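You operate a simulated robot arm through the tools that you are given. There is no shell and no other tool. Be economical: measure what you need, move in short steps, check, and stop when the job is done.

The job below is to be done with a simulated robot arm. You get a single attempt, and the scene is never put back.

## Task
Find the dead push switch in the tester and put it in the red tray.
Fine: power on, click both switches once each: the dead one's lamp shows red; power off before it comes out; the good one stays in its socket.

It is judged by the outcome, as a careful person would: the job done as asked, and still so three seconds after it is handed in. It fails if anything else is knocked over, pushed out of place, dropped, spilled or broken.

## Robot
A 6-joint arm with a two-finger parallel gripper, fixed in place. Base frame: the origin is at the foot of the arm, x ahead of it, y to its left, z up; the work surface is at about z = 0.8. Units: m, rad, N and s.
With the tool pointing down near the work surface it reaches from about 0.24 to 0.64 m from the base axis. Its first joint turns from -1.152 to 1.152 rad. Payload 2.7 kg.
Tool frame: the origin (TCP) lies between the finger pads and is the grasp point; the fingertips stand 0.023 m ahead of it; z points along the fingers, y is the line along which they close. Largest opening 0.094 m; finger width 0.038, thickness 0.01; the body of the gripper, 0.054 by 0.096 m, starts 0.039 m behind the TCP.
Orientation is that of the tool frame in the base frame, as a unit quaternion [x, y, z, w]. With the fingers straight down and closing along the base's y, the tool's x points along the base's -x, its y along +y and its z along -z.

## Interface
- The arm moves only by the tool jog_arm. Its argument "targets" is a list of rows, each a list of 7 numbers: the shift along the tool's x, y, z in units of 250 mm (1.0 is 250 mm), then the turn, a rotation vector about the tool's x, y, z in units of 180 degrees (1.0 is 180 degrees), then the finger opening in m, from 0 to 0.094. In form: [[x, y, z, wx, wy, wz, gripper], ...]. A call has 1 to 12 rows; each row is the pose to reach, as a shift and turn from the pose commanded when the call began, along the tool's axes at that moment. A call with a number of a shift or a turn outside -1 to 1 is refused whole. Rows are played at 5 a second. More than 0.05 m and 0.15 rad between two rows, or a gripper value outside its range, and nothing of the call is played. A pose out of reach is approached as far as the arm can. The call stops where the force on the tool passes 40 N (or 10 N more than at its start, if that is more) or the arm is blocked; 0.2 s more then pass. The fingers move at their own pace (about 0.045 m/s each) and stop on an object; they squeeze with about 45 N. The grip force told is the motor's: it shows also when the fingers shut on nothing. Time passes only in rows, and 0.2 s behind the last, so rows that repeat a pose let the fingers close. It gives the time, the measured TCP pose, the force on the tool (base axes), the opening and the grip force at its end, in the units of the frame above (readings bear some noise).
- Cameras (640 x 400 px; columns grow to the right, rows downward): "scene" is fixed at [0.0702, -0.4232, 1.4091]; the picture's right is [0.84, -0.54, 0.00], its down [-0.27, -0.43, -0.86] and it looks along [0.46, 0.73, -0.51] (base axes); focal length 339 px, centre (320, 200). "wrist" rides on the gripper at [0.086, 0.016, -0.074] in the tool frame; the picture's right is [-0.18, 0.98, 0.00], its down [-0.58, -0.11, -0.81] and it looks along [-0.79, -0.15, 0.59] (tool axes); focal length 243 px, centre (320, 200). There is no depth. A picture from a camera that has moved, and an enlarged one, comes with that camera's place and axes in the base frame and with its lens.
- camera(camera): a new picture of that camera. It takes no simulated time.
- close_up(camera, box): a new picture of the part [left, top, right, bottom] of that camera's present view, enlarged. It takes no simulated time.
- hand_in(): hands the job in; it is judged then, once.

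Go step by step. Nothing tells you positions but the pictures and the camera data: compare them with the known pose of the tool, close in by small moves and look again before you grip or let go. The budget is 120 turns and 84 pictures, counting those below and the enlarged ones. Unless the task says otherwise, let go and move clear before handing in, and close with one line.

The tools are called after "Request:" as name(argument=value, ...) on one line, values as JSON. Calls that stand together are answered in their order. jog_arm: Moves the arm, as the interface text tells. Its arguments: {"type":"object","properties":{"targets":{"type":"array","items":{"type":"array","items":{"type":"number"}}}},"required":["targets"]} The other tools are called the same way: camera (camera) takes a picture; close_up (camera, box) takes an enlarged picture of a part of a camera's view; hand_in () hands the job in.

At the start:

```text
clock: 0.0
ee_pos: [0.3169, 0.2149, 1.0777]
orientation: [0.0, 1.0, 0.001, 0.0]
ft_force: [0.4, 1.2, -0.1]
finger_gap: 0.0941
grip_force: 0.1
```

scene: 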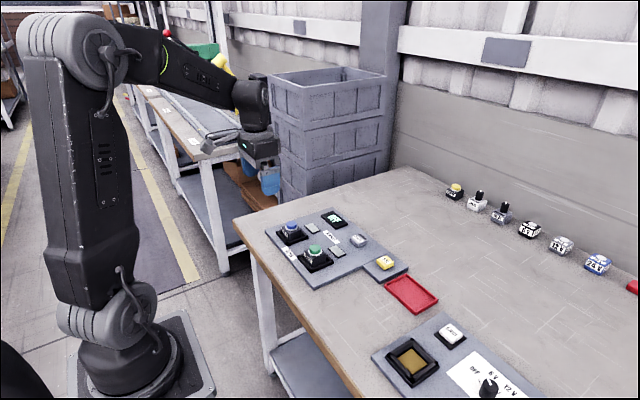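
wrist: 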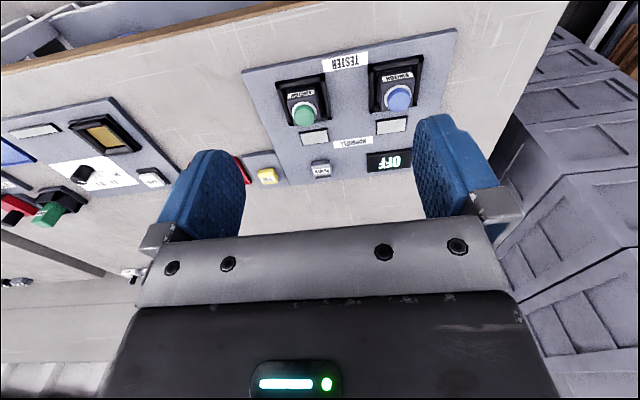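

I see a tester panel with a blue and a green push switch in sockets, lamps, a display, a few buttons, and a red tray nearby. I'll take enlarged views first.

Request:
close_up(camera="scene", box=[255, 195, 447, 315])

Request:
close_up(camera="wrist", box=[230, 30, 470, 190])

```text
3.33 times, centred on (351, 255) of scene
camera zoom: at [0.0702, -0.4232, 1.4091], right [0.84, -0.54, 0.0], down [-0.27, -0.43, -0.86], along [0.46, 0.73, -0.51], focal length 1131 px, centre (217, 17)
```

zoom: 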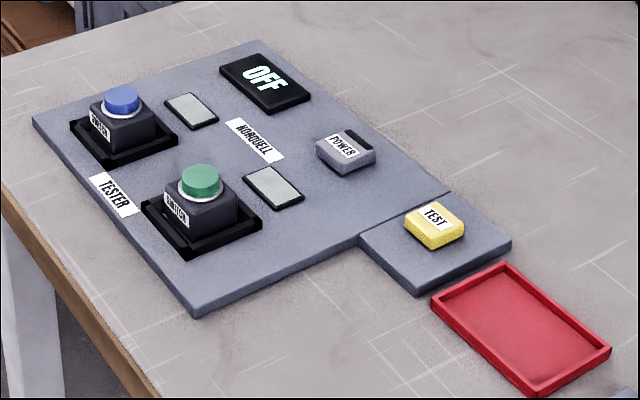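

```text
2.50 times, centred on (350, 110) of wrist
camera zoom: at [0.2303, 0.231, 1.1533], right [0.18, 0.98, 0.0], down [0.58, -0.11, 0.81], along [0.79, -0.15, -0.59], focal length 606 px, centre (245, 425)
```

zoom: 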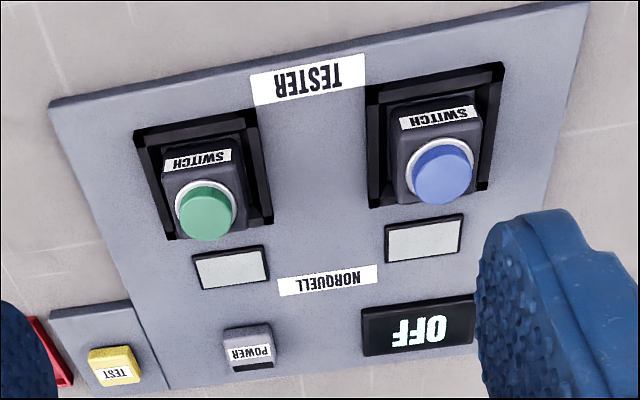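

The panel is aligned with the base axes. I estimate the blue top at (0.432, 0.301, 0.852), the green top at (0.432, 0.170, 0.852), and POWER at (0.573, 0.168, 0.822). I'll close the fingers and move toward POWER, staying high.

Request:
jog_arm(targets=[[-0.122, -0.031, 0.085, 0, 0, 0, 0], [-0.244, -0.063, 0.17, 0, 0, 0, 0], [-0.366, -0.094, 0.255, 0, 0, 0, 0], [-0.488, -0.125, 0.34, 0, 0, 0, 0], [-0.61, -0.157, 0.425, 0, 0, 0, 0], [-0.732, -0.188, 0.47, 0, 0, 0, 0], [-0.732, -0.188, 0.47, 0, 0, 0, 0]])

Request:
camera(camera="wrist")

Request:
camera(camera="scene")

```text
clock: 1.6
ee_pos: [0.4989, 0.1642, 0.9629]
orientation: [0.0, 1.0, 0.0, 0.0]
ft_force: [0.5, 0.3, -0.4]
finger_gap: 0.0
grip_force: 42.5
```

```text
79 pictures are left
camera wrist: at [0.4129, 0.1819, 1.0384], right [0.18, 0.98, 0.0], down [0.58, -0.11, 0.81], along [0.79, -0.15, -0.59], focal length 243 px, centre (320, 200)
```

wrist: 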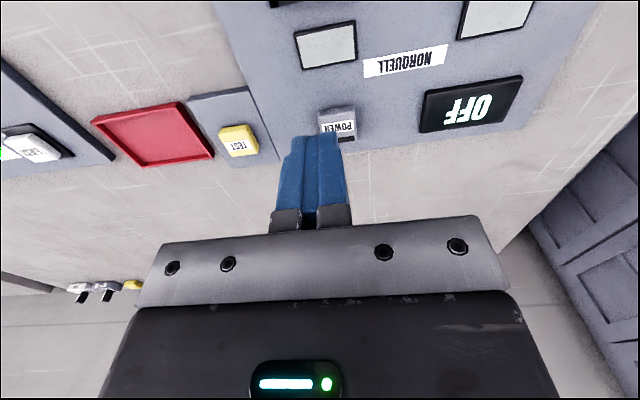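

```text
78 pictures are left
```

scene: 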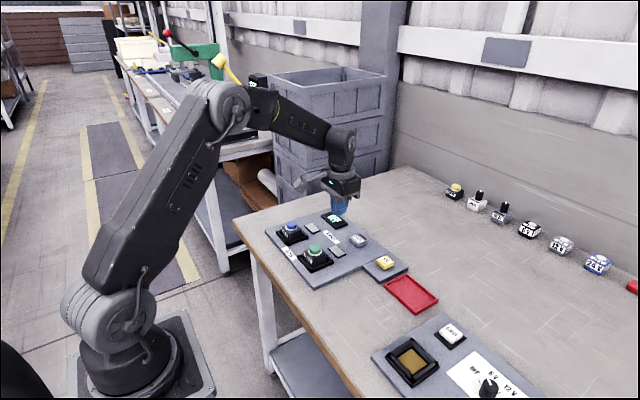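

Request:
close_up(camera="scene", box=[325, 220, 389, 260])

Request:
close_up(camera="wrist", box=[270, 80, 398, 160])

```text
10.00 times, centred on (357, 240) of scene
camera zoom: at [0.0702, -0.4232, 1.4091], right [0.84, -0.54, 0.0], down [-0.27, -0.43, -0.86], along [0.46, 0.73, -0.51], focal length 3393 px, centre (-50, -200)
```

zoom: 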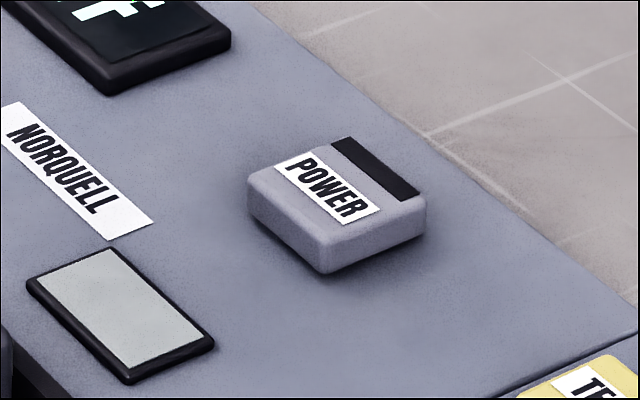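

```text
5.00 times, centred on (334, 120) of wrist
camera zoom: at [0.4129, 0.1819, 1.0384], right [0.18, 0.98, 0.0], down [0.58, -0.11, 0.81], along [0.79, -0.15, -0.59], focal length 1213 px, centre (250, 600)
```

zoom: 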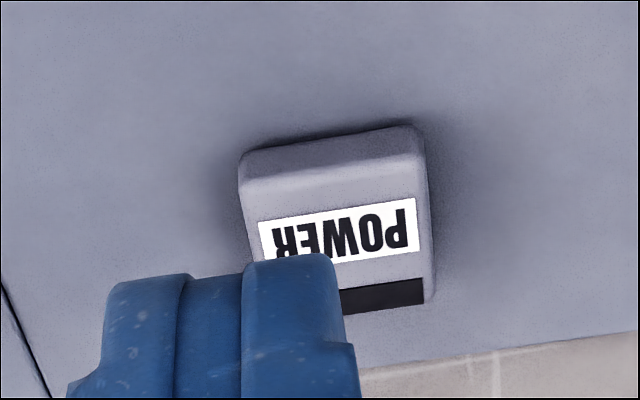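

POWER is a plain push cap centred near (0.575, 0.170) with its top at z about 0.824. I'll hover just above it.

Request:
jog_arm(targets=[[-0.15, 0.004, 0, 0, 0, 0, 0], [-0.3, 0.008, 0, 0, 0, 0, 0], [-0.3, 0.008, 0.18, 0, 0, 0, 0], [-0.3, 0.008, 0.34, 0, 0, 0, 0], [-0.3, 0.008, 0.34, 0, 0, 0, 0]])

Request:
close_up(camera="scene", box=[309, 200, 405, 260])

Request:
close_up(camera="wrist", box=[240, 60, 400, 160])

```text
clock: 2.8
ee_pos: [0.5774, 0.1688, 0.8753]
orientation: [0.0, 1.0, 0.001, 0.001]
ft_force: [0.2, 0.0, -0.9]
finger_gap: 0.0001
grip_force: 42.6
```

```text
6.67 times, centred on (357, 230) of scene
camera zoom: at [0.0702, -0.4232, 1.4091], right [0.84, -0.54, 0.0], down [-0.27, -0.43, -0.86], along [0.46, 0.73, -0.51], focal length 2262 px, centre (73, 0)
```

zoom: 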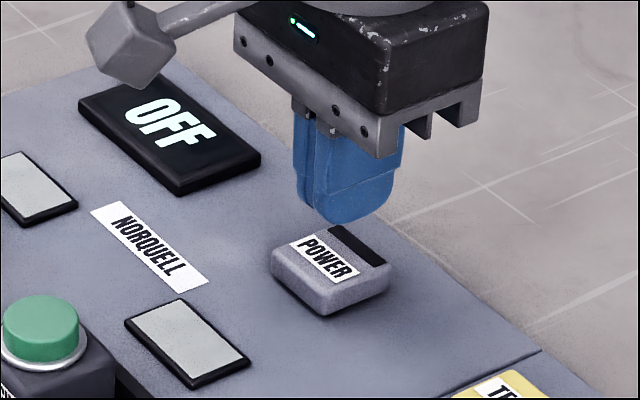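

```text
4.00 times, centred on (320, 110) of wrist
camera zoom: at [0.4915, 0.1854, 0.9507], right [0.18, 0.98, 0.0], down [0.58, -0.11, 0.81], along [0.79, -0.15, -0.59], focal length 970 px, centre (320, 560)
```

zoom: 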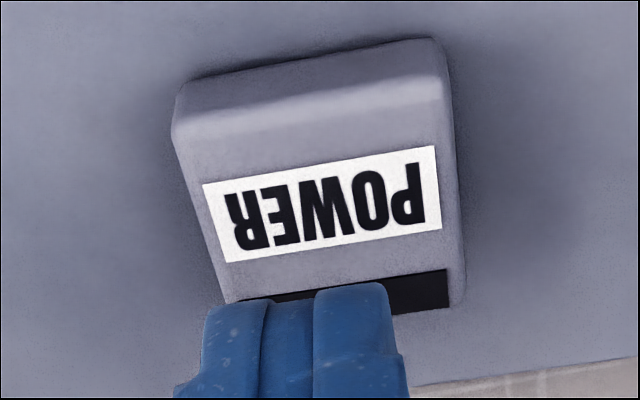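

The fingertips sit about 28 mm above the cap and are aligned with it. I'll press gently in small steps and look at the display.

Request:
jog_arm(targets=[[0.02, 0.006, 0.04, 0, 0, 0, 0], [0.02, 0.006, 0.08, 0, 0, 0, 0], [0.02, 0.006, 0.096, 0, 0, 0, 0], [0.02, 0.006, 0.104, 0, 0, 0, 0], [0.02, 0.006, 0.112, 0, 0, 0, 0]])

Request:
close_up(camera="scene", box=[261, 190, 421, 290])

```text
clock: 4.0
ee_pos: [0.5707, 0.1701, 0.8466]
orientation: [0.0, 1.0, 0.001, 0.0]
ft_force: [0.9, 0.0, 1.6]
finger_gap: 0.0001
grip_force: 42.0
```

```text
4.00 times, centred on (341, 240) of scene
camera zoom: at [0.0702, -0.4232, 1.4091], right [0.84, -0.54, 0.0], down [-0.27, -0.43, -0.86], along [0.46, 0.73, -0.51], focal length 1357 px, centre (236, 40)
```

zoom: 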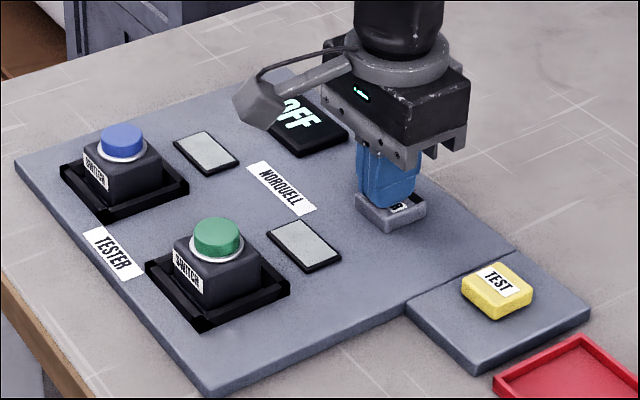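

The fingertips are about touching and the display still reads OFF. I'll push a few millimetres more.

Request:
jog_arm(targets=[[0, 0, 0.008, 0, 0, 0, 0], [0, 0, 0.014, 0, 0, 0, 0]])

Request:
close_up(camera="scene", box=[309, 200, 389, 250])

```text
clock: 4.6
ee_pos: [0.5702, 0.1702, 0.8448]
orientation: [0.0, 1.0, -0.001, 0.001]
ft_force: [-0.1, -4.5, 9.6]
finger_gap: 0.0
grip_force: 42.1
```

```text
8.00 times, centred on (349, 225) of scene
camera zoom: at [0.07, -0.4234, 1.409], right [0.84, -0.54, 0.0], down [-0.27, -0.43, -0.86], along [0.46, 0.73, -0.51], focal length 2714 px, centre (88, 0)
```

zoom: 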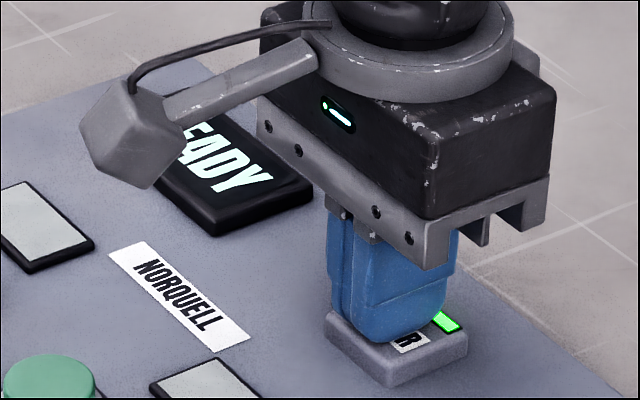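

The display now reads READY and the POWER light is green. I'll lift, go over the green switch at (0.432, 0.170), and check alignment.

Request:
jog_arm(targets=[[0, 0, -0.1, 0, 0, 0, 0], [0, 0, -0.26, 0, 0, 0, 0], [0.18, 0, -0.26, 0, 0, 0, 0], [0.36, 0, -0.26, 0, 0, 0, 0], [0.552, 0, -0.26, 0, 0, 0, 0], [0.552, 0, -0.26, 0, 0, 0, 0]])

Request:
close_up(camera="scene", box=[261, 190, 421, 290])

Request:
camera(camera="wrist")

```text
clock: 6.0
ee_pos: [0.4318, 0.1723, 0.9053]
orientation: [-0.001, 1.0, 0.001, -0.001]
ft_force: [0.1, 0.5, -0.6]
finger_gap: 0.0
grip_force: 42.1
```

```text
4.00 times, centred on (341, 240) of scene
camera zoom: at [0.0702, -0.4232, 1.4091], right [0.84, -0.54, 0.0], down [-0.27, -0.43, -0.86], along [0.46, 0.73, -0.51], focal length 1357 px, centre (236, 40)
```

zoom: 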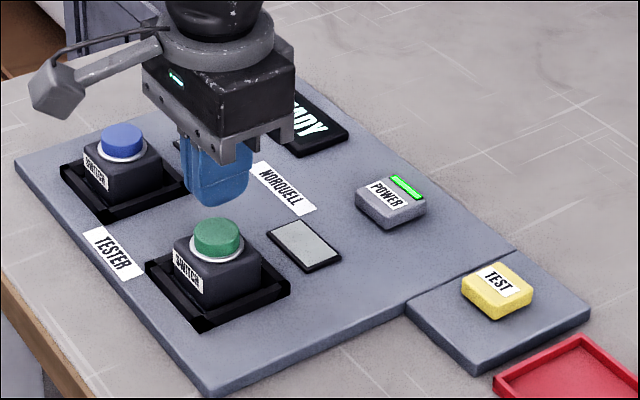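

```text
70 pictures are left
camera wrist: at [0.345, 0.1889, 0.981], right [0.18, 0.98, 0.0], down [0.58, -0.11, 0.81], along [0.79, -0.15, -0.59], focal length 243 px, centre (320, 200)
```

wrist: 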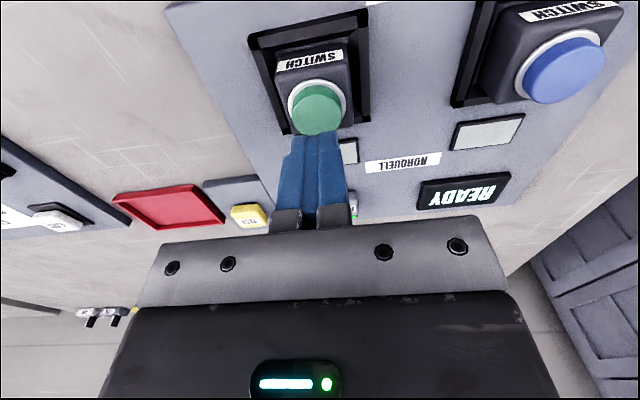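

I'm centred over the green switch, with READY still showing. I'll lower close to it, then press in small steps.

Request:
jog_arm(targets=[[0, 0, 0.06, 0, 0, 0, 0], [0, 0, 0.1, 0, 0, 0, 0], [0, 0, 0.112, 0, 0, 0, 0], [0, 0, 0.12, 0, 0, 0, 0]])

Request:
close_up(camera="scene", box=[261, 200, 389, 280])

```text
clock: 7.0
ee_pos: [0.4315, 0.1714, 0.88]
orientation: [0.0, 1.0, 0.001, 0.0]
ft_force: [0.5, -0.3, 0.6]
finger_gap: 0.0
grip_force: 42.5
```

```text
5.00 times, centred on (325, 240) of scene
camera zoom: at [0.0702, -0.4232, 1.4091], right [0.84, -0.54, 0.0], down [-0.27, -0.43, -0.86], along [0.46, 0.73, -0.51], focal length 1696 px, centre (295, 0)
```

zoom: 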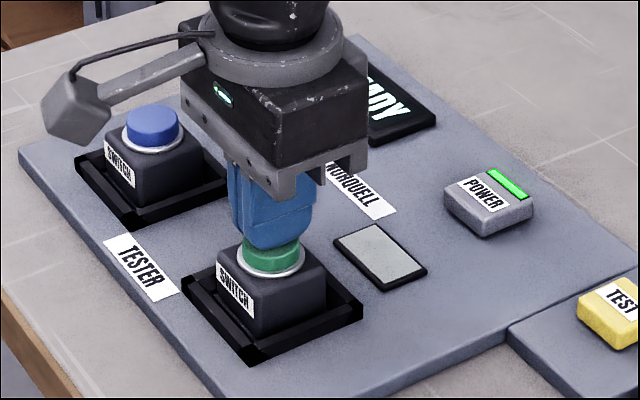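

The fingertips are nearly touching the green cap. I'll press a few millimetres further.

Request:
jog_arm(targets=[[0, 0, 0.008, 0, 0, 0, 0], [0, 0, 0.014, 0, 0, 0, 0]])

Request:
close_up(camera="scene", box=[261, 200, 389, 280])

```text
clock: 7.6
ee_pos: [0.4321, 0.1717, 0.876]
orientation: [-0.001, 1.0, 0.001, 0.001]
ft_force: [1.9, 1.7, 3.9]
finger_gap: 0.0
grip_force: 42.5
```

```text
5.00 times, centred on (325, 240) of scene
camera zoom: at [0.0702, -0.4232, 1.4091], right [0.84, -0.54, 0.0], down [-0.27, -0.43, -0.86], along [0.46, 0.73, -0.51], focal length 1696 px, centre (295, 0)
```

zoom: 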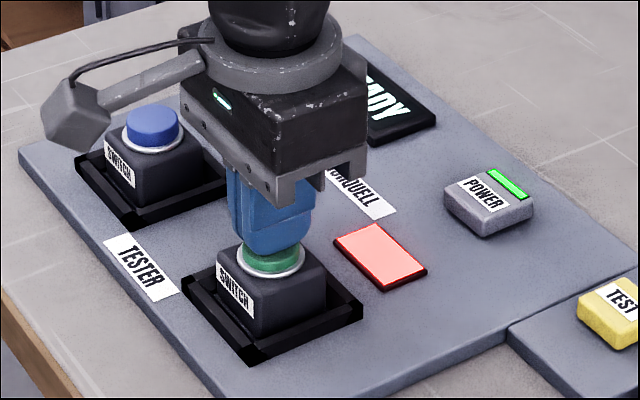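

The lamp beside the green switch shows red. I'll lift and move over the blue switch to test it as well.

Request:
jog_arm(targets=[[0, 0, -0.1, 0, 0, 0, 0], [0, 0, -0.134, 0, 0, 0, 0], [0, 0.17, -0.134, 0, 0, 0, 0], [0, 0.34, -0.134, 0, 0, 0, 0], [0, 0.52, -0.134, 0, 0, 0, 0], [0, 0.52, -0.134, 0, 0, 0, 0]])

Request:
close_up(camera="scene", box=[261, 190, 421, 290])

Request:
camera(camera="wrist")

```text
clock: 9.0
ee_pos: [0.4291, 0.3013, 0.9103]
orientation: [0.001, 1.0, 0.0, 0.0]
ft_force: [-0.6, 0.0, 1.3]
finger_gap: 0.0
grip_force: 42.5
```

```text
4.00 times, centred on (341, 240) of scene
camera zoom: at [0.0702, -0.4232, 1.4091], right [0.84, -0.54, 0.0], down [-0.27, -0.43, -0.86], along [0.46, 0.73, -0.51], focal length 1357 px, centre (236, 40)
```

zoom: 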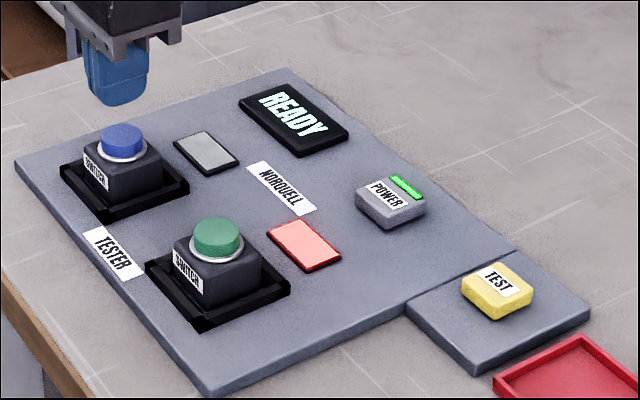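

```text
66 pictures are left
camera wrist: at [0.343, 0.3183, 0.9855], right [0.18, 0.98, 0.0], down [0.58, -0.11, 0.81], along [0.79, -0.15, -0.59], focal length 243 px, centre (320, 200)
```

wrist: 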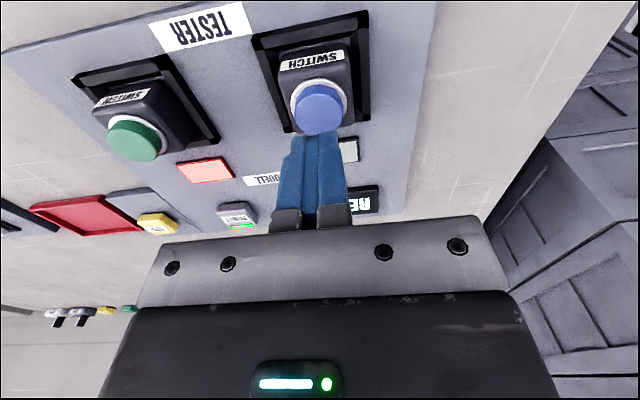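

The red lamp stays lit, and I'm aligned over the blue switch the same way. I'll press it by the same amount.

Request:
jog_arm(targets=[[0, 0, 0.07, 0, 0, 0, 0], [0, 0, 0.11, 0, 0, 0, 0], [0, 0, 0.122, 0, 0, 0, 0], [0, 0, 0.128, 0, 0, 0, 0], [0, 0, 0.134, 0, 0, 0, 0]])

Request:
close_up(camera="scene", box=[261, 190, 389, 270])

```text
clock: 10.2
ee_pos: [0.4315, 0.3015, 0.8747]
orientation: [0.001, 1.0, 0.0, 0.001]
ft_force: [-0.6, 2.2, 2.6]
finger_gap: 0.0
grip_force: 42.7
```

```text
5.00 times, centred on (325, 230) of scene
camera zoom: at [0.0702, -0.4232, 1.4091], right [0.84, -0.54, 0.0], down [-0.27, -0.43, -0.86], along [0.46, 0.73, -0.51], focal length 1696 px, centre (295, 50)
```

zoom: 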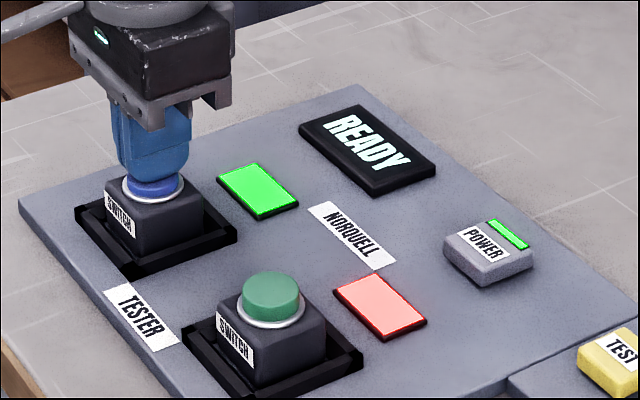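

The blue switch's lamp shows green, so it's good and the green switch is the dead one. I'll lift and go back over POWER to switch off.

Request:
jog_arm(targets=[[0, 0, -0.1, 0, 0, 0, 0], [0, 0, -0.134, 0, 0, 0, 0], [-0.111, -0.104, -0.134, 0, 0, 0, 0], [-0.222, -0.208, -0.134, 0, 0, 0, 0], [-0.333, -0.312, -0.134, 0, 0, 0, 0], [-0.444, -0.416, -0.134, 0, 0, 0, 0], [-0.552, -0.52, -0.134, 0, 0, 0, 0], [-0.552, -0.52, -0.05, 0, 0, 0, 0], [-0.552, -0.52, 0.05, 0, 0, 0, 0], [-0.552, -0.52, 0.05, 0, 0, 0, 0]])

Request:
close_up(camera="scene", box=[261, 190, 421, 290])

```text
clock: 12.4
ee_pos: [0.5696, 0.1705, 0.861]
orientation: [0.0, 1.0, 0.001, 0.0]
ft_force: [0.0, -0.1, -0.2]
finger_gap: 0.0001
grip_force: 42.3
```

```text
4.00 times, centred on (341, 240) of scene
camera zoom: at [0.0702, -0.4232, 1.4091], right [0.84, -0.54, 0.0], down [-0.27, -0.43, -0.86], along [0.46, 0.73, -0.51], focal length 1357 px, centre (236, 40)
```

zoom: 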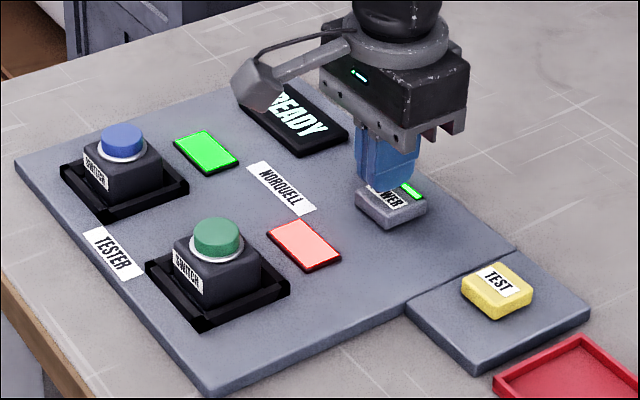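

Both lamps hold their result and I'm over POWER. I'll press it to the same depth as before.

Request:
jog_arm(targets=[[0, 0, 0.044, 0, 0, 0, 0], [0, 0, 0.058, 0, 0, 0, 0], [0, 0, 0.066, 0, 0, 0, 0], [0, 0, 0.071, 0, 0, 0, 0]])

Request:
close_up(camera="scene", box=[261, 190, 421, 290])

```text
clock: 13.4
ee_pos: [0.5702, 0.1703, 0.845]
orientation: [-0.001, 1.0, 0.0, 0.001]
ft_force: [-1.6, 3.8, 6.8]
finger_gap: 0.0
grip_force: 42.6
```

```text
4.00 times, centred on (341, 240) of scene
camera zoom: at [0.0701, -0.4232, 1.4091], right [0.84, -0.54, 0.0], down [-0.27, -0.43, -0.86], along [0.46, 0.73, -0.51], focal length 1357 px, centre (236, 40)
```

zoom: 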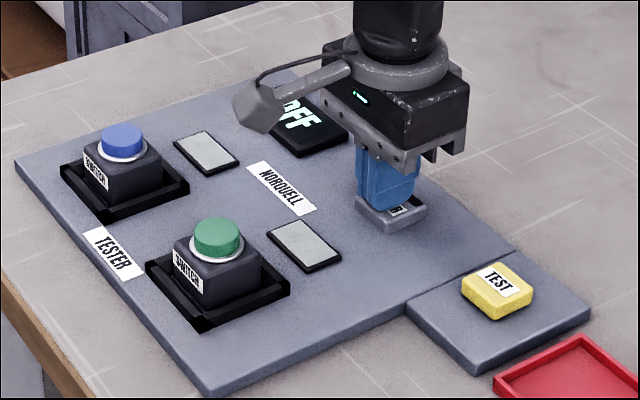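

POWER is off. I'll look closely at the green switch and its socket to plan the grip, and at the tray.

Request:
close_up(camera="scene", box=[283, 230, 347, 270])

Request:
close_up(camera="scene", box=[361, 250, 457, 310])

```text
10.00 times, centred on (315, 250) of scene
camera zoom: at [0.0701, -0.4232, 1.4091], right [0.84, -0.54, 0.0], down [-0.27, -0.43, -0.86], along [0.46, 0.73, -0.51], focal length 3393 px, centre (370, -300)
```

zoom: 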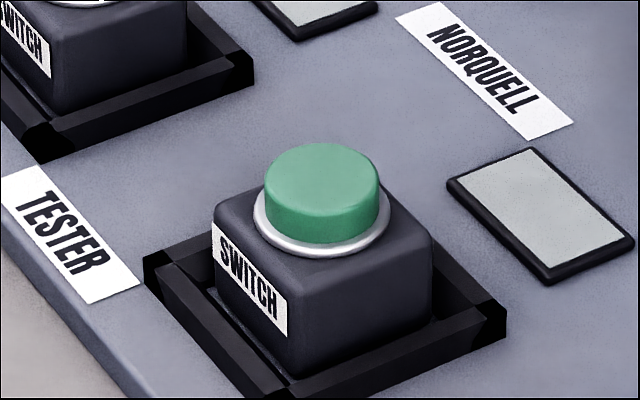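

```text
6.67 times, centred on (409, 280) of scene
camera zoom: at [0.0701, -0.4232, 1.4091], right [0.84, -0.54, 0.0], down [-0.27, -0.43, -0.86], along [0.46, 0.73, -0.51], focal length 2262 px, centre (-273, -333)
```

zoom: 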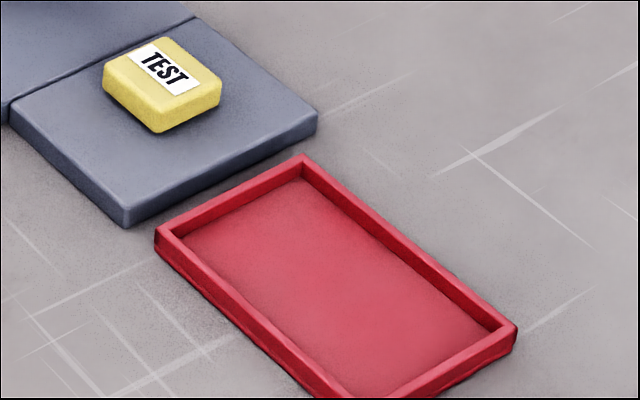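

The switch body stands clear of a low socket rim (rim top about 0.817, body top about 0.838), so I can grip the body with tips at about 0.821. I'll lift, open, and hover above the green switch.

Request:
jog_arm(targets=[[0, 0, -0.1, 0, 0, 0, 0], [0, 0, -0.26, 0, 0, 0, 0.03], [0.18, 0, -0.26, 0, 0, 0, 0.06], [0.36, 0, -0.26, 0, 0, 0, 0.07], [0.556, 0, -0.26, 0, 0, 0, 0.07], [0.556, 0, -0.26, 0, 0, 0, 0.07]])

Request:
close_up(camera="scene", box=[261, 190, 421, 290])

Request:
camera(camera="wrist")

```text
clock: 14.8
ee_pos: [0.431, 0.1692, 0.9111]
orientation: [0.0, 1.0, 0.001, 0.001]
ft_force: [-0.1, -0.4, 0.0]
finger_gap: 0.07
grip_force: 0.0
```

```text
4.00 times, centred on (341, 240) of scene
camera zoom: at [0.0702, -0.4232, 1.4091], right [0.84, -0.54, 0.0], down [-0.27, -0.43, -0.86], along [0.46, 0.73, -0.51], focal length 1357 px, centre (236, 40)
```

zoom: 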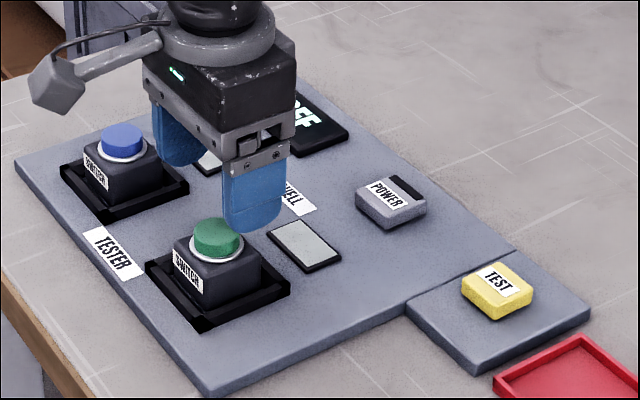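

```text
59 pictures are left
camera wrist: at [0.3442, 0.1868, 0.9859], right [0.18, 0.98, 0.0], down [0.58, -0.11, 0.81], along [0.79, -0.15, -0.59], focal length 243 px, centre (320, 200)
```

wrist: 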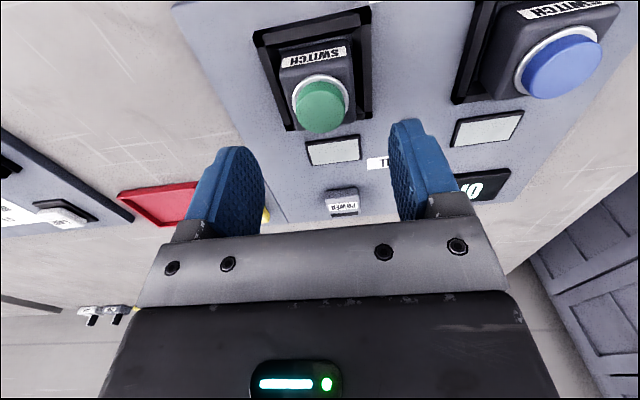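

I'm centred over the switch with the fingers open on both sides. I'll lower partway and look.

Request:
jog_arm(targets=[[0, 0.004, 0.08, 0, 0, 0, 0.07], [0, 0.004, 0.15, 0, 0, 0, 0.07], [0, 0.004, 0.21, 0, 0, 0, 0.07], [0, 0.004, 0.21, 0, 0, 0, 0.07]])

Request:
close_up(camera="scene", box=[267, 220, 363, 280])

Request:
camera(camera="wrist")

```text
clock: 15.8
ee_pos: [0.433, 0.1703, 0.8572]
orientation: [0.0, 1.0, 0.001, 0.0]
ft_force: [0.3, -0.2, -0.4]
finger_gap: 0.0701
grip_force: 0.1
```

```text
6.67 times, centred on (315, 250) of scene
camera zoom: at [0.0702, -0.4232, 1.4091], right [0.84, -0.54, 0.0], down [-0.27, -0.43, -0.86], along [0.46, 0.73, -0.51], focal length 2262 px, centre (353, -133)
```

zoom: 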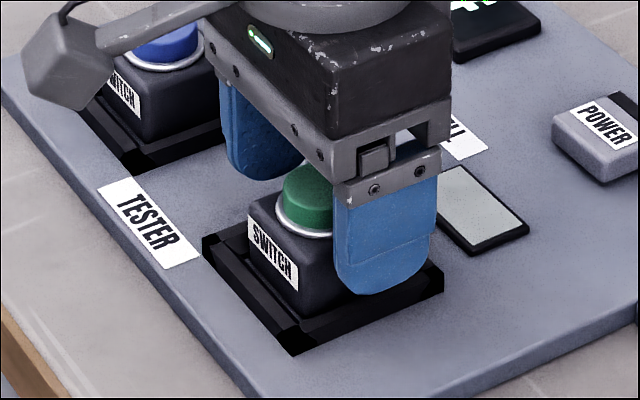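

```text
57 pictures are left
camera wrist: at [0.3463, 0.1885, 0.9332], right [0.18, 0.98, 0.0], down [0.58, -0.11, 0.81], along [0.79, -0.15, -0.59], focal length 243 px, centre (320, 200)
```

wrist: 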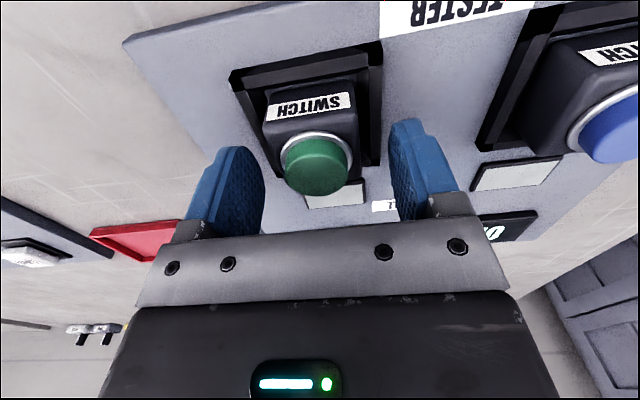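

Clearances look good. I'll lower the last 13 mm to just above the rim, watching the force.

Request:
jog_arm(targets=[[0, 0, 0.028, 0, 0, 0, 0.07], [0, 0, 0.052, 0, 0, 0, 0.07], [0, 0, 0.052, 0, 0, 0, 0.07]])

Request:
close_up(camera="scene", box=[267, 220, 363, 280])

Request:
close_up(camera="wrist", box=[180, 60, 500, 260])

```text
clock: 16.6
ee_pos: [0.4314, 0.1713, 0.8453]
orientation: [0.0, 1.0, 0.0, 0.0]
ft_force: [-0.3, 0.2, 0.5]
finger_gap: 0.07
grip_force: 0.0
```

```text
6.67 times, centred on (315, 250) of scene
camera zoom: at [0.0702, -0.4232, 1.4091], right [0.84, -0.54, 0.0], down [-0.27, -0.43, -0.86], along [0.46, 0.73, -0.51], focal length 2262 px, centre (353, -133)
```

zoom: 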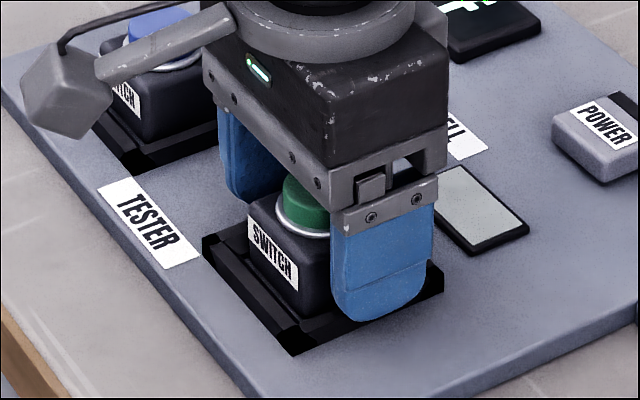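

```text
2.00 times, centred on (340, 160) of wrist
camera zoom: at [0.3452, 0.1887, 0.9207], right [0.18, 0.98, 0.0], down [0.58, -0.11, 0.81], along [0.79, -0.15, -0.59], focal length 485 px, centre (280, 280)
```

zoom: 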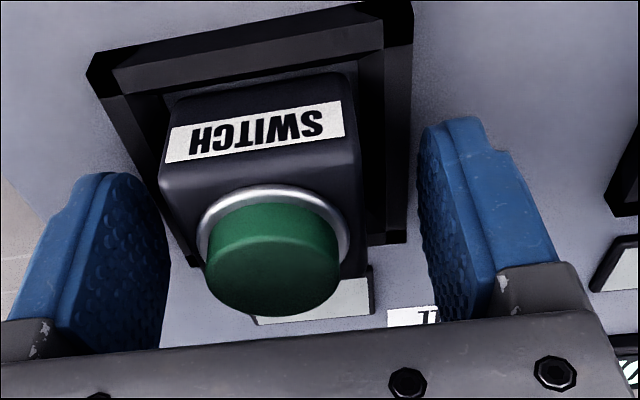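

The body is centred between the fingers with no contact. I'll close on it.

Request:
jog_arm(targets=[[0, 0, 0, 0, 0, 0, 0.05], [0, 0, 0, 0, 0, 0, 0.03], [0, 0, 0, 0, 0, 0, 0.03], [0, 0, 0, 0, 0, 0, 0.03]])

Request:
close_up(camera="scene", box=[267, 220, 363, 280])

```text
clock: 17.6
ee_pos: [0.4316, 0.1711, 0.8456]
orientation: [0.0, 1.0, 0.001, 0.0]
ft_force: [0.5, -1.3, 0.1]
finger_gap: 0.0432
grip_force: 44.5
```

```text
6.67 times, centred on (315, 250) of scene
camera zoom: at [0.0702, -0.4232, 1.4091], right [0.84, -0.54, 0.0], down [-0.27, -0.43, -0.86], along [0.46, 0.73, -0.51], focal length 2262 px, centre (353, -133)
```

zoom: 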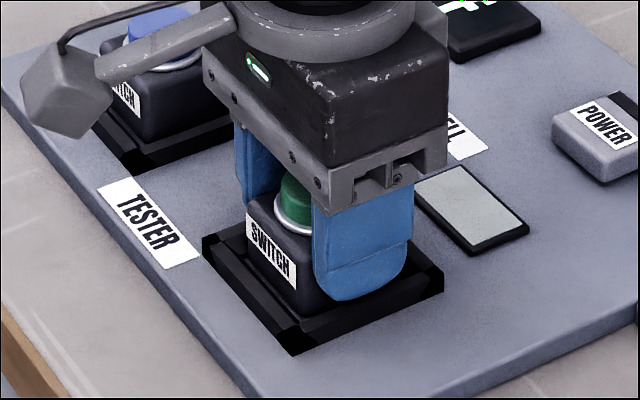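

The grip is at 0.043 m on the body. I'll lift straight up slowly.

Request:
jog_arm(targets=[[0, 0, -0.04, 0, 0, 0, 0.03], [0, 0, -0.08, 0, 0, 0, 0.03], [0, 0, -0.16, 0, 0, 0, 0.03], [0, 0, -0.26, 0, 0, 0, 0.03], [0, 0, -0.36, 0, 0, 0, 0.03], [0, 0, -0.36, 0, 0, 0, 0.03]])

Request:
close_up(camera="scene", box=[261, 180, 421, 280])

```text
clock: 19.0
ee_pos: [0.4312, 0.1712, 0.9355]
orientation: [-0.001, 1.0, 0.001, 0.0]
ft_force: [0.3, 0.4, -0.3]
finger_gap: 0.0433
grip_force: 45.4
```

```text
4.00 times, centred on (341, 230) of scene
camera zoom: at [0.0702, -0.4232, 1.4091], right [0.84, -0.54, 0.0], down [-0.27, -0.43, -0.86], along [0.46, 0.73, -0.51], focal length 1357 px, centre (236, 80)
```

zoom: 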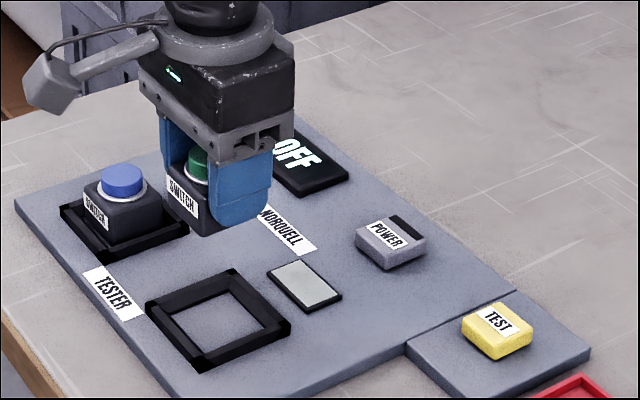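

The switch is out with its bottom about 12 mm below the fingertips, and the blue one is undisturbed. I'll carry it at height to above the tray at about (0.563, -0.049).

Request:
jog_arm(targets=[[-0.066, -0.11, 0, 0, 0, 0, 0.03], [-0.132, -0.22, 0, 0, 0, 0, 0.03], [-0.198, -0.33, 0, 0, 0, 0, 0.03], [-0.264, -0.44, 0, 0, 0, 0, 0.03], [-0.33, -0.55, 0, 0, 0, 0, 0.03], [-0.396, -0.66, 0, 0, 0, 0, 0.03], [-0.462, -0.77, 0, 0, 0, 0, 0.03], [-0.528, -0.88, 0, 0, 0, 0, 0.03], [-0.528, -0.88, 0, 0, 0, 0, 0.03]])

Request:
close_up(camera="scene", box=[329, 200, 489, 300])

Request:
camera(camera="wrist")

```text
clock: 21.0
ee_pos: [0.5635, -0.0526, 0.9359]
orientation: [0.0, 1.0, 0.001, 0.0]
ft_force: [-0.2, 0.8, -0.9]
finger_gap: 0.0432
grip_force: 45.2
```

```text
4.00 times, centred on (409, 250) of scene
camera zoom: at [0.0702, -0.4232, 1.4091], right [0.84, -0.54, 0.0], down [-0.27, -0.43, -0.86], along [0.46, 0.73, -0.51], focal length 1357 px, centre (-36, 0)
```

zoom: 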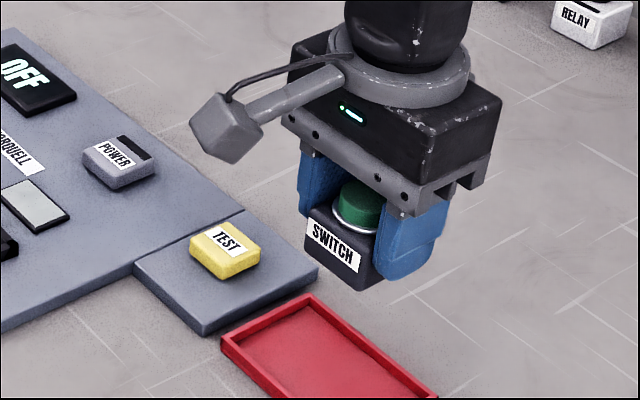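

```text
51 pictures are left
camera wrist: at [0.4776, -0.0357, 1.011], right [0.18, 0.98, 0.0], down [0.58, -0.11, 0.81], along [0.79, -0.15, -0.59], focal length 243 px, centre (320, 200)
```

wrist: 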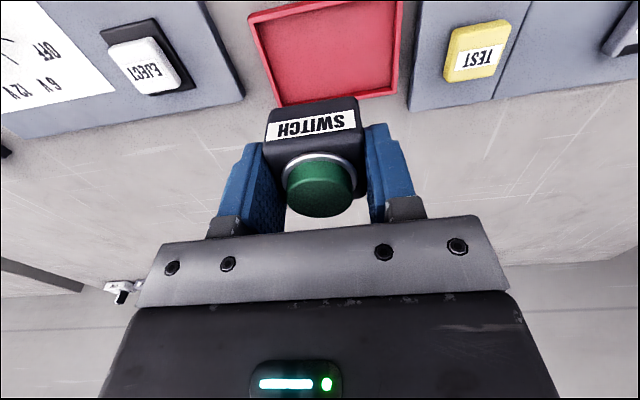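

The tray centre from this view is (0.563, -0.046), so I'm within 3 mm of it. I'll lower to about 12 mm above the tray floor and check.

Request:
jog_arm(targets=[[0, 0.012, 0.1, 0, 0, 0, 0.03], [0, 0.016, 0.2, 0, 0, 0, 0.03], [0, 0.016, 0.28, 0, 0, 0, 0.03], [0, 0.016, 0.33, 0, 0, 0, 0.03], [0, 0.016, 0.33, 0, 0, 0, 0.03]])

Request:
close_up(camera="scene", box=[361, 250, 457, 310])

Request:
camera(camera="wrist")

```text
clock: 22.2
ee_pos: [0.5624, -0.0456, 0.8525]
orientation: [0.0, 1.0, 0.001, 0.001]
ft_force: [0.4, -0.2, -0.6]
finger_gap: 0.043
grip_force: 44.9
```

```text
6.67 times, centred on (409, 280) of scene
camera zoom: at [0.0702, -0.4232, 1.4091], right [0.84, -0.54, 0.0], down [-0.27, -0.43, -0.86], along [0.46, 0.73, -0.51], focal length 2262 px, centre (-273, -333)
```

zoom: 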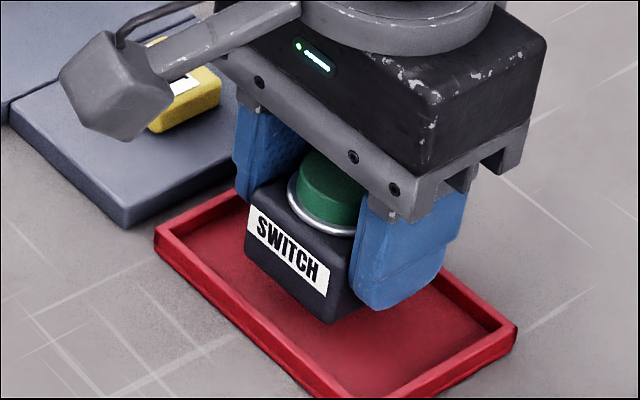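

```text
49 pictures are left
camera wrist: at [0.476, -0.0277, 0.9269], right [0.18, 0.98, 0.0], down [0.58, -0.11, 0.81], along [0.79, -0.15, -0.59], focal length 243 px, centre (320, 200)
```

wrist: 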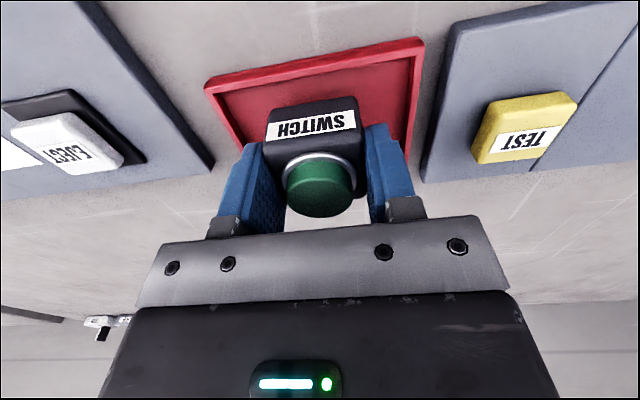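

The switch is inside the tray outline. I'll lower gently until it touches the floor.

Request:
jog_arm(targets=[[0, 0, 0.014, 0, 0, 0, 0.03], [0, 0, 0.028, 0, 0, 0, 0.03], [0, 0, 0.036, 0, 0, 0, 0.03], [0, 0, 0.036, 0, 0, 0, 0.03]])

Request:
close_up(camera="scene", box=[361, 250, 457, 310])

```text
clock: 23.2
ee_pos: [0.5614, -0.0451, 0.8437]
orientation: [0.001, 1.0, 0.001, 0.0]
ft_force: [-0.8, 0.1, -0.3]
finger_gap: 0.0434
grip_force: 45.0
```

```text
6.67 times, centred on (409, 280) of scene
camera zoom: at [0.0702, -0.4232, 1.4091], right [0.84, -0.54, 0.0], down [-0.27, -0.43, -0.86], along [0.46, 0.73, -0.51], focal length 2262 px, centre (-273, -333)
```

zoom: 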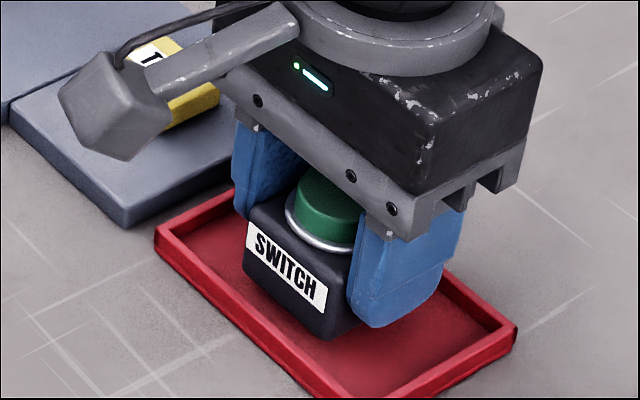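

Request:
jog_arm(targets=[[0, 0, 0.008, 0, 0, 0, 0.03], [0, 0, 0.016, 0, 0, 0, 0.03], [0, 0, 0.02, 0, 0, 0, 0.03]])

Request:
close_up(camera="scene", box=[361, 250, 457, 310])

```text
clock: 24.0
ee_pos: [0.5628, -0.0447, 0.8373]
orientation: [0.0, 1.0, 0.0, 0.0]
ft_force: [0.3, -0.5, 0.4]
finger_gap: 0.0432
grip_force: 44.9
```

```text
6.67 times, centred on (409, 280) of scene
camera zoom: at [0.0702, -0.4232, 1.4091], right [0.84, -0.54, 0.0], down [-0.27, -0.43, -0.86], along [0.46, 0.73, -0.51], focal length 2262 px, centre (-273, -333)
```

zoom: 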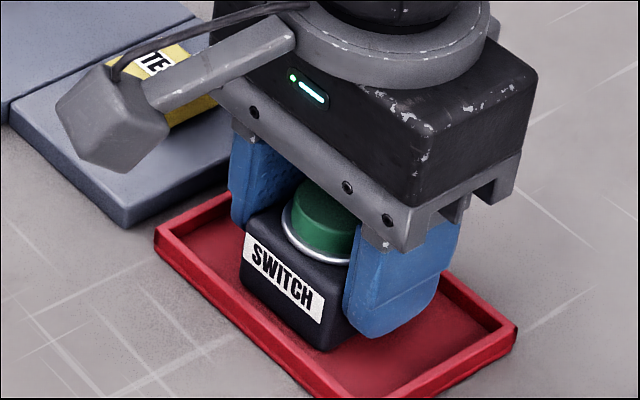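

There's no contact yet. I'll continue down in 1 mm steps.

Request:
jog_arm(targets=[[0, 0, 0.004, 0, 0, 0, 0.03], [0, 0, 0.008, 0, 0, 0, 0.03], [0, 0, 0.012, 0, 0, 0, 0.03]])

```text
clock: 24.8
ee_pos: [0.5628, -0.0441, 0.8371]
orientation: [0.0, 1.0, 0.0, 0.001]
ft_force: [-3.4, -0.5, 17.9]
finger_gap: 0.0431
grip_force: 44.7
```

It's resting on the floor at 18 N. I'll ease off 1.5 mm and release to a modest opening.

Request:
jog_arm(targets=[[0, 0, -0.006, 0, 0, 0, 0.03], [0, 0, -0.006, 0, 0, 0, 0.046], [0, 0, -0.006, 0, 0, 0, 0.056], [0, 0, -0.006, 0, 0, 0, 0.058]])

Request:
close_up(camera="scene", box=[361, 250, 457, 310])

Request:
camera(camera="wrist")

```text
clock: 25.8
ee_pos: [0.5627, -0.0435, 0.8364]
orientation: [0.0, 1.0, 0.001, 0.0]
ft_force: [0.7, -1.0, -1.2]
finger_gap: 0.058
grip_force: 0.0
```

```text
6.67 times, centred on (409, 280) of scene
camera zoom: at [0.0702, -0.4232, 1.4091], right [0.84, -0.54, 0.0], down [-0.27, -0.43, -0.86], along [0.46, 0.73, -0.51], focal length 2262 px, centre (-273, -333)
```

zoom: 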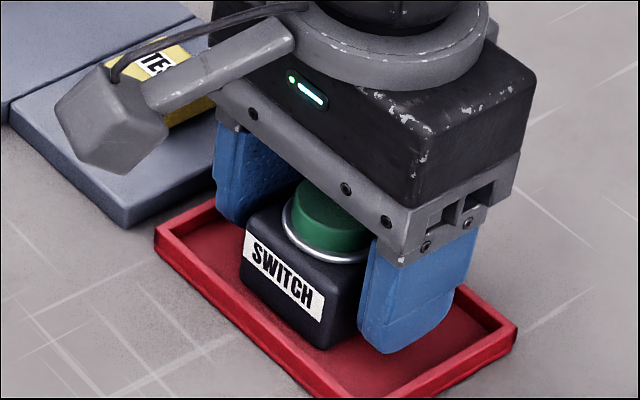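

```text
45 pictures are left
camera wrist: at [0.4764, -0.0267, 0.9118], right [0.18, 0.98, 0.0], down [0.58, -0.11, 0.81], along [0.79, -0.15, -0.59], focal length 243 px, centre (320, 200)
```

wrist: 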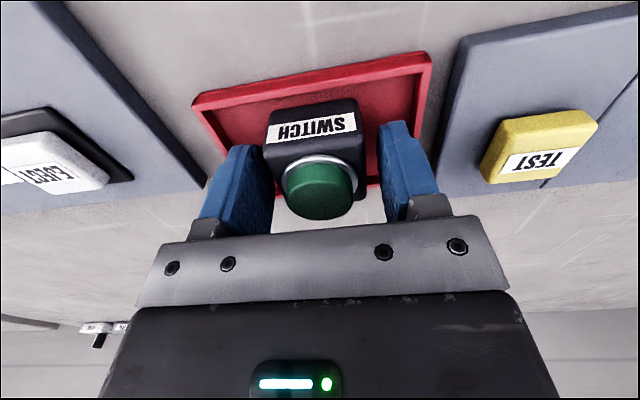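

The switch stands free in the tray. I'll rise straight up and clear.

Request:
jog_arm(targets=[[0, 0, -0.08, 0, 0, 0, 0.058], [0, 0, -0.2, 0, 0, 0, 0.058], [0, 0, -0.36, 0, 0, 0, 0.058], [0, 0, -0.52, 0, 0, 0, 0.058], [0, 0, -0.6, 0, 0, 0, 0.058], [0.18, 0, -0.6, 0, 0, 0, 0.058], [0.36, 0, -0.6, 0, 0, 0, 0.058], [0.36, 0, -0.6, 0, 0, 0, 0.058]])

Request:
camera(camera="scene")

Request:
close_up(camera="scene", box=[255, 195, 447, 315])

```text
clock: 27.6
ee_pos: [0.469, -0.0457, 0.9834]
orientation: [0.0, 1.0, 0.001, 0.0]
ft_force: [0.3, -0.3, 0.1]
finger_gap: 0.0578
grip_force: 0.1
```

```text
44 pictures are left
```

scene: 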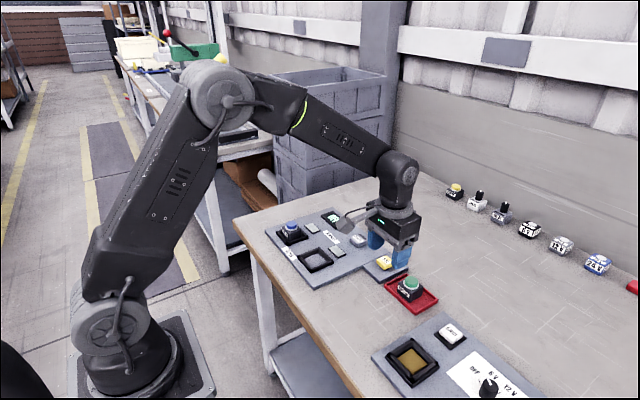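

```text
3.33 times, centred on (351, 255) of scene
camera zoom: at [0.0702, -0.4232, 1.4091], right [0.84, -0.54, 0.0], down [-0.27, -0.43, -0.86], along [0.46, 0.73, -0.51], focal length 1131 px, centre (217, 17)
```

zoom: 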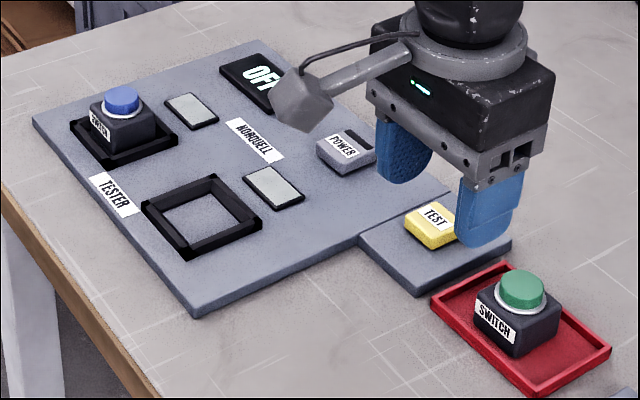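

The dead green switch stands in the red tray, the blue one is in its socket, power is off, and the arm is clear, so I'm handing in.

Request:
hand_in()

```text
The job is handed in.
```

The green switch was the dead one (its lamp showed red); I switched the tester off before pulling it, it's now in the red tray, and the good blue switch is still in its socket.
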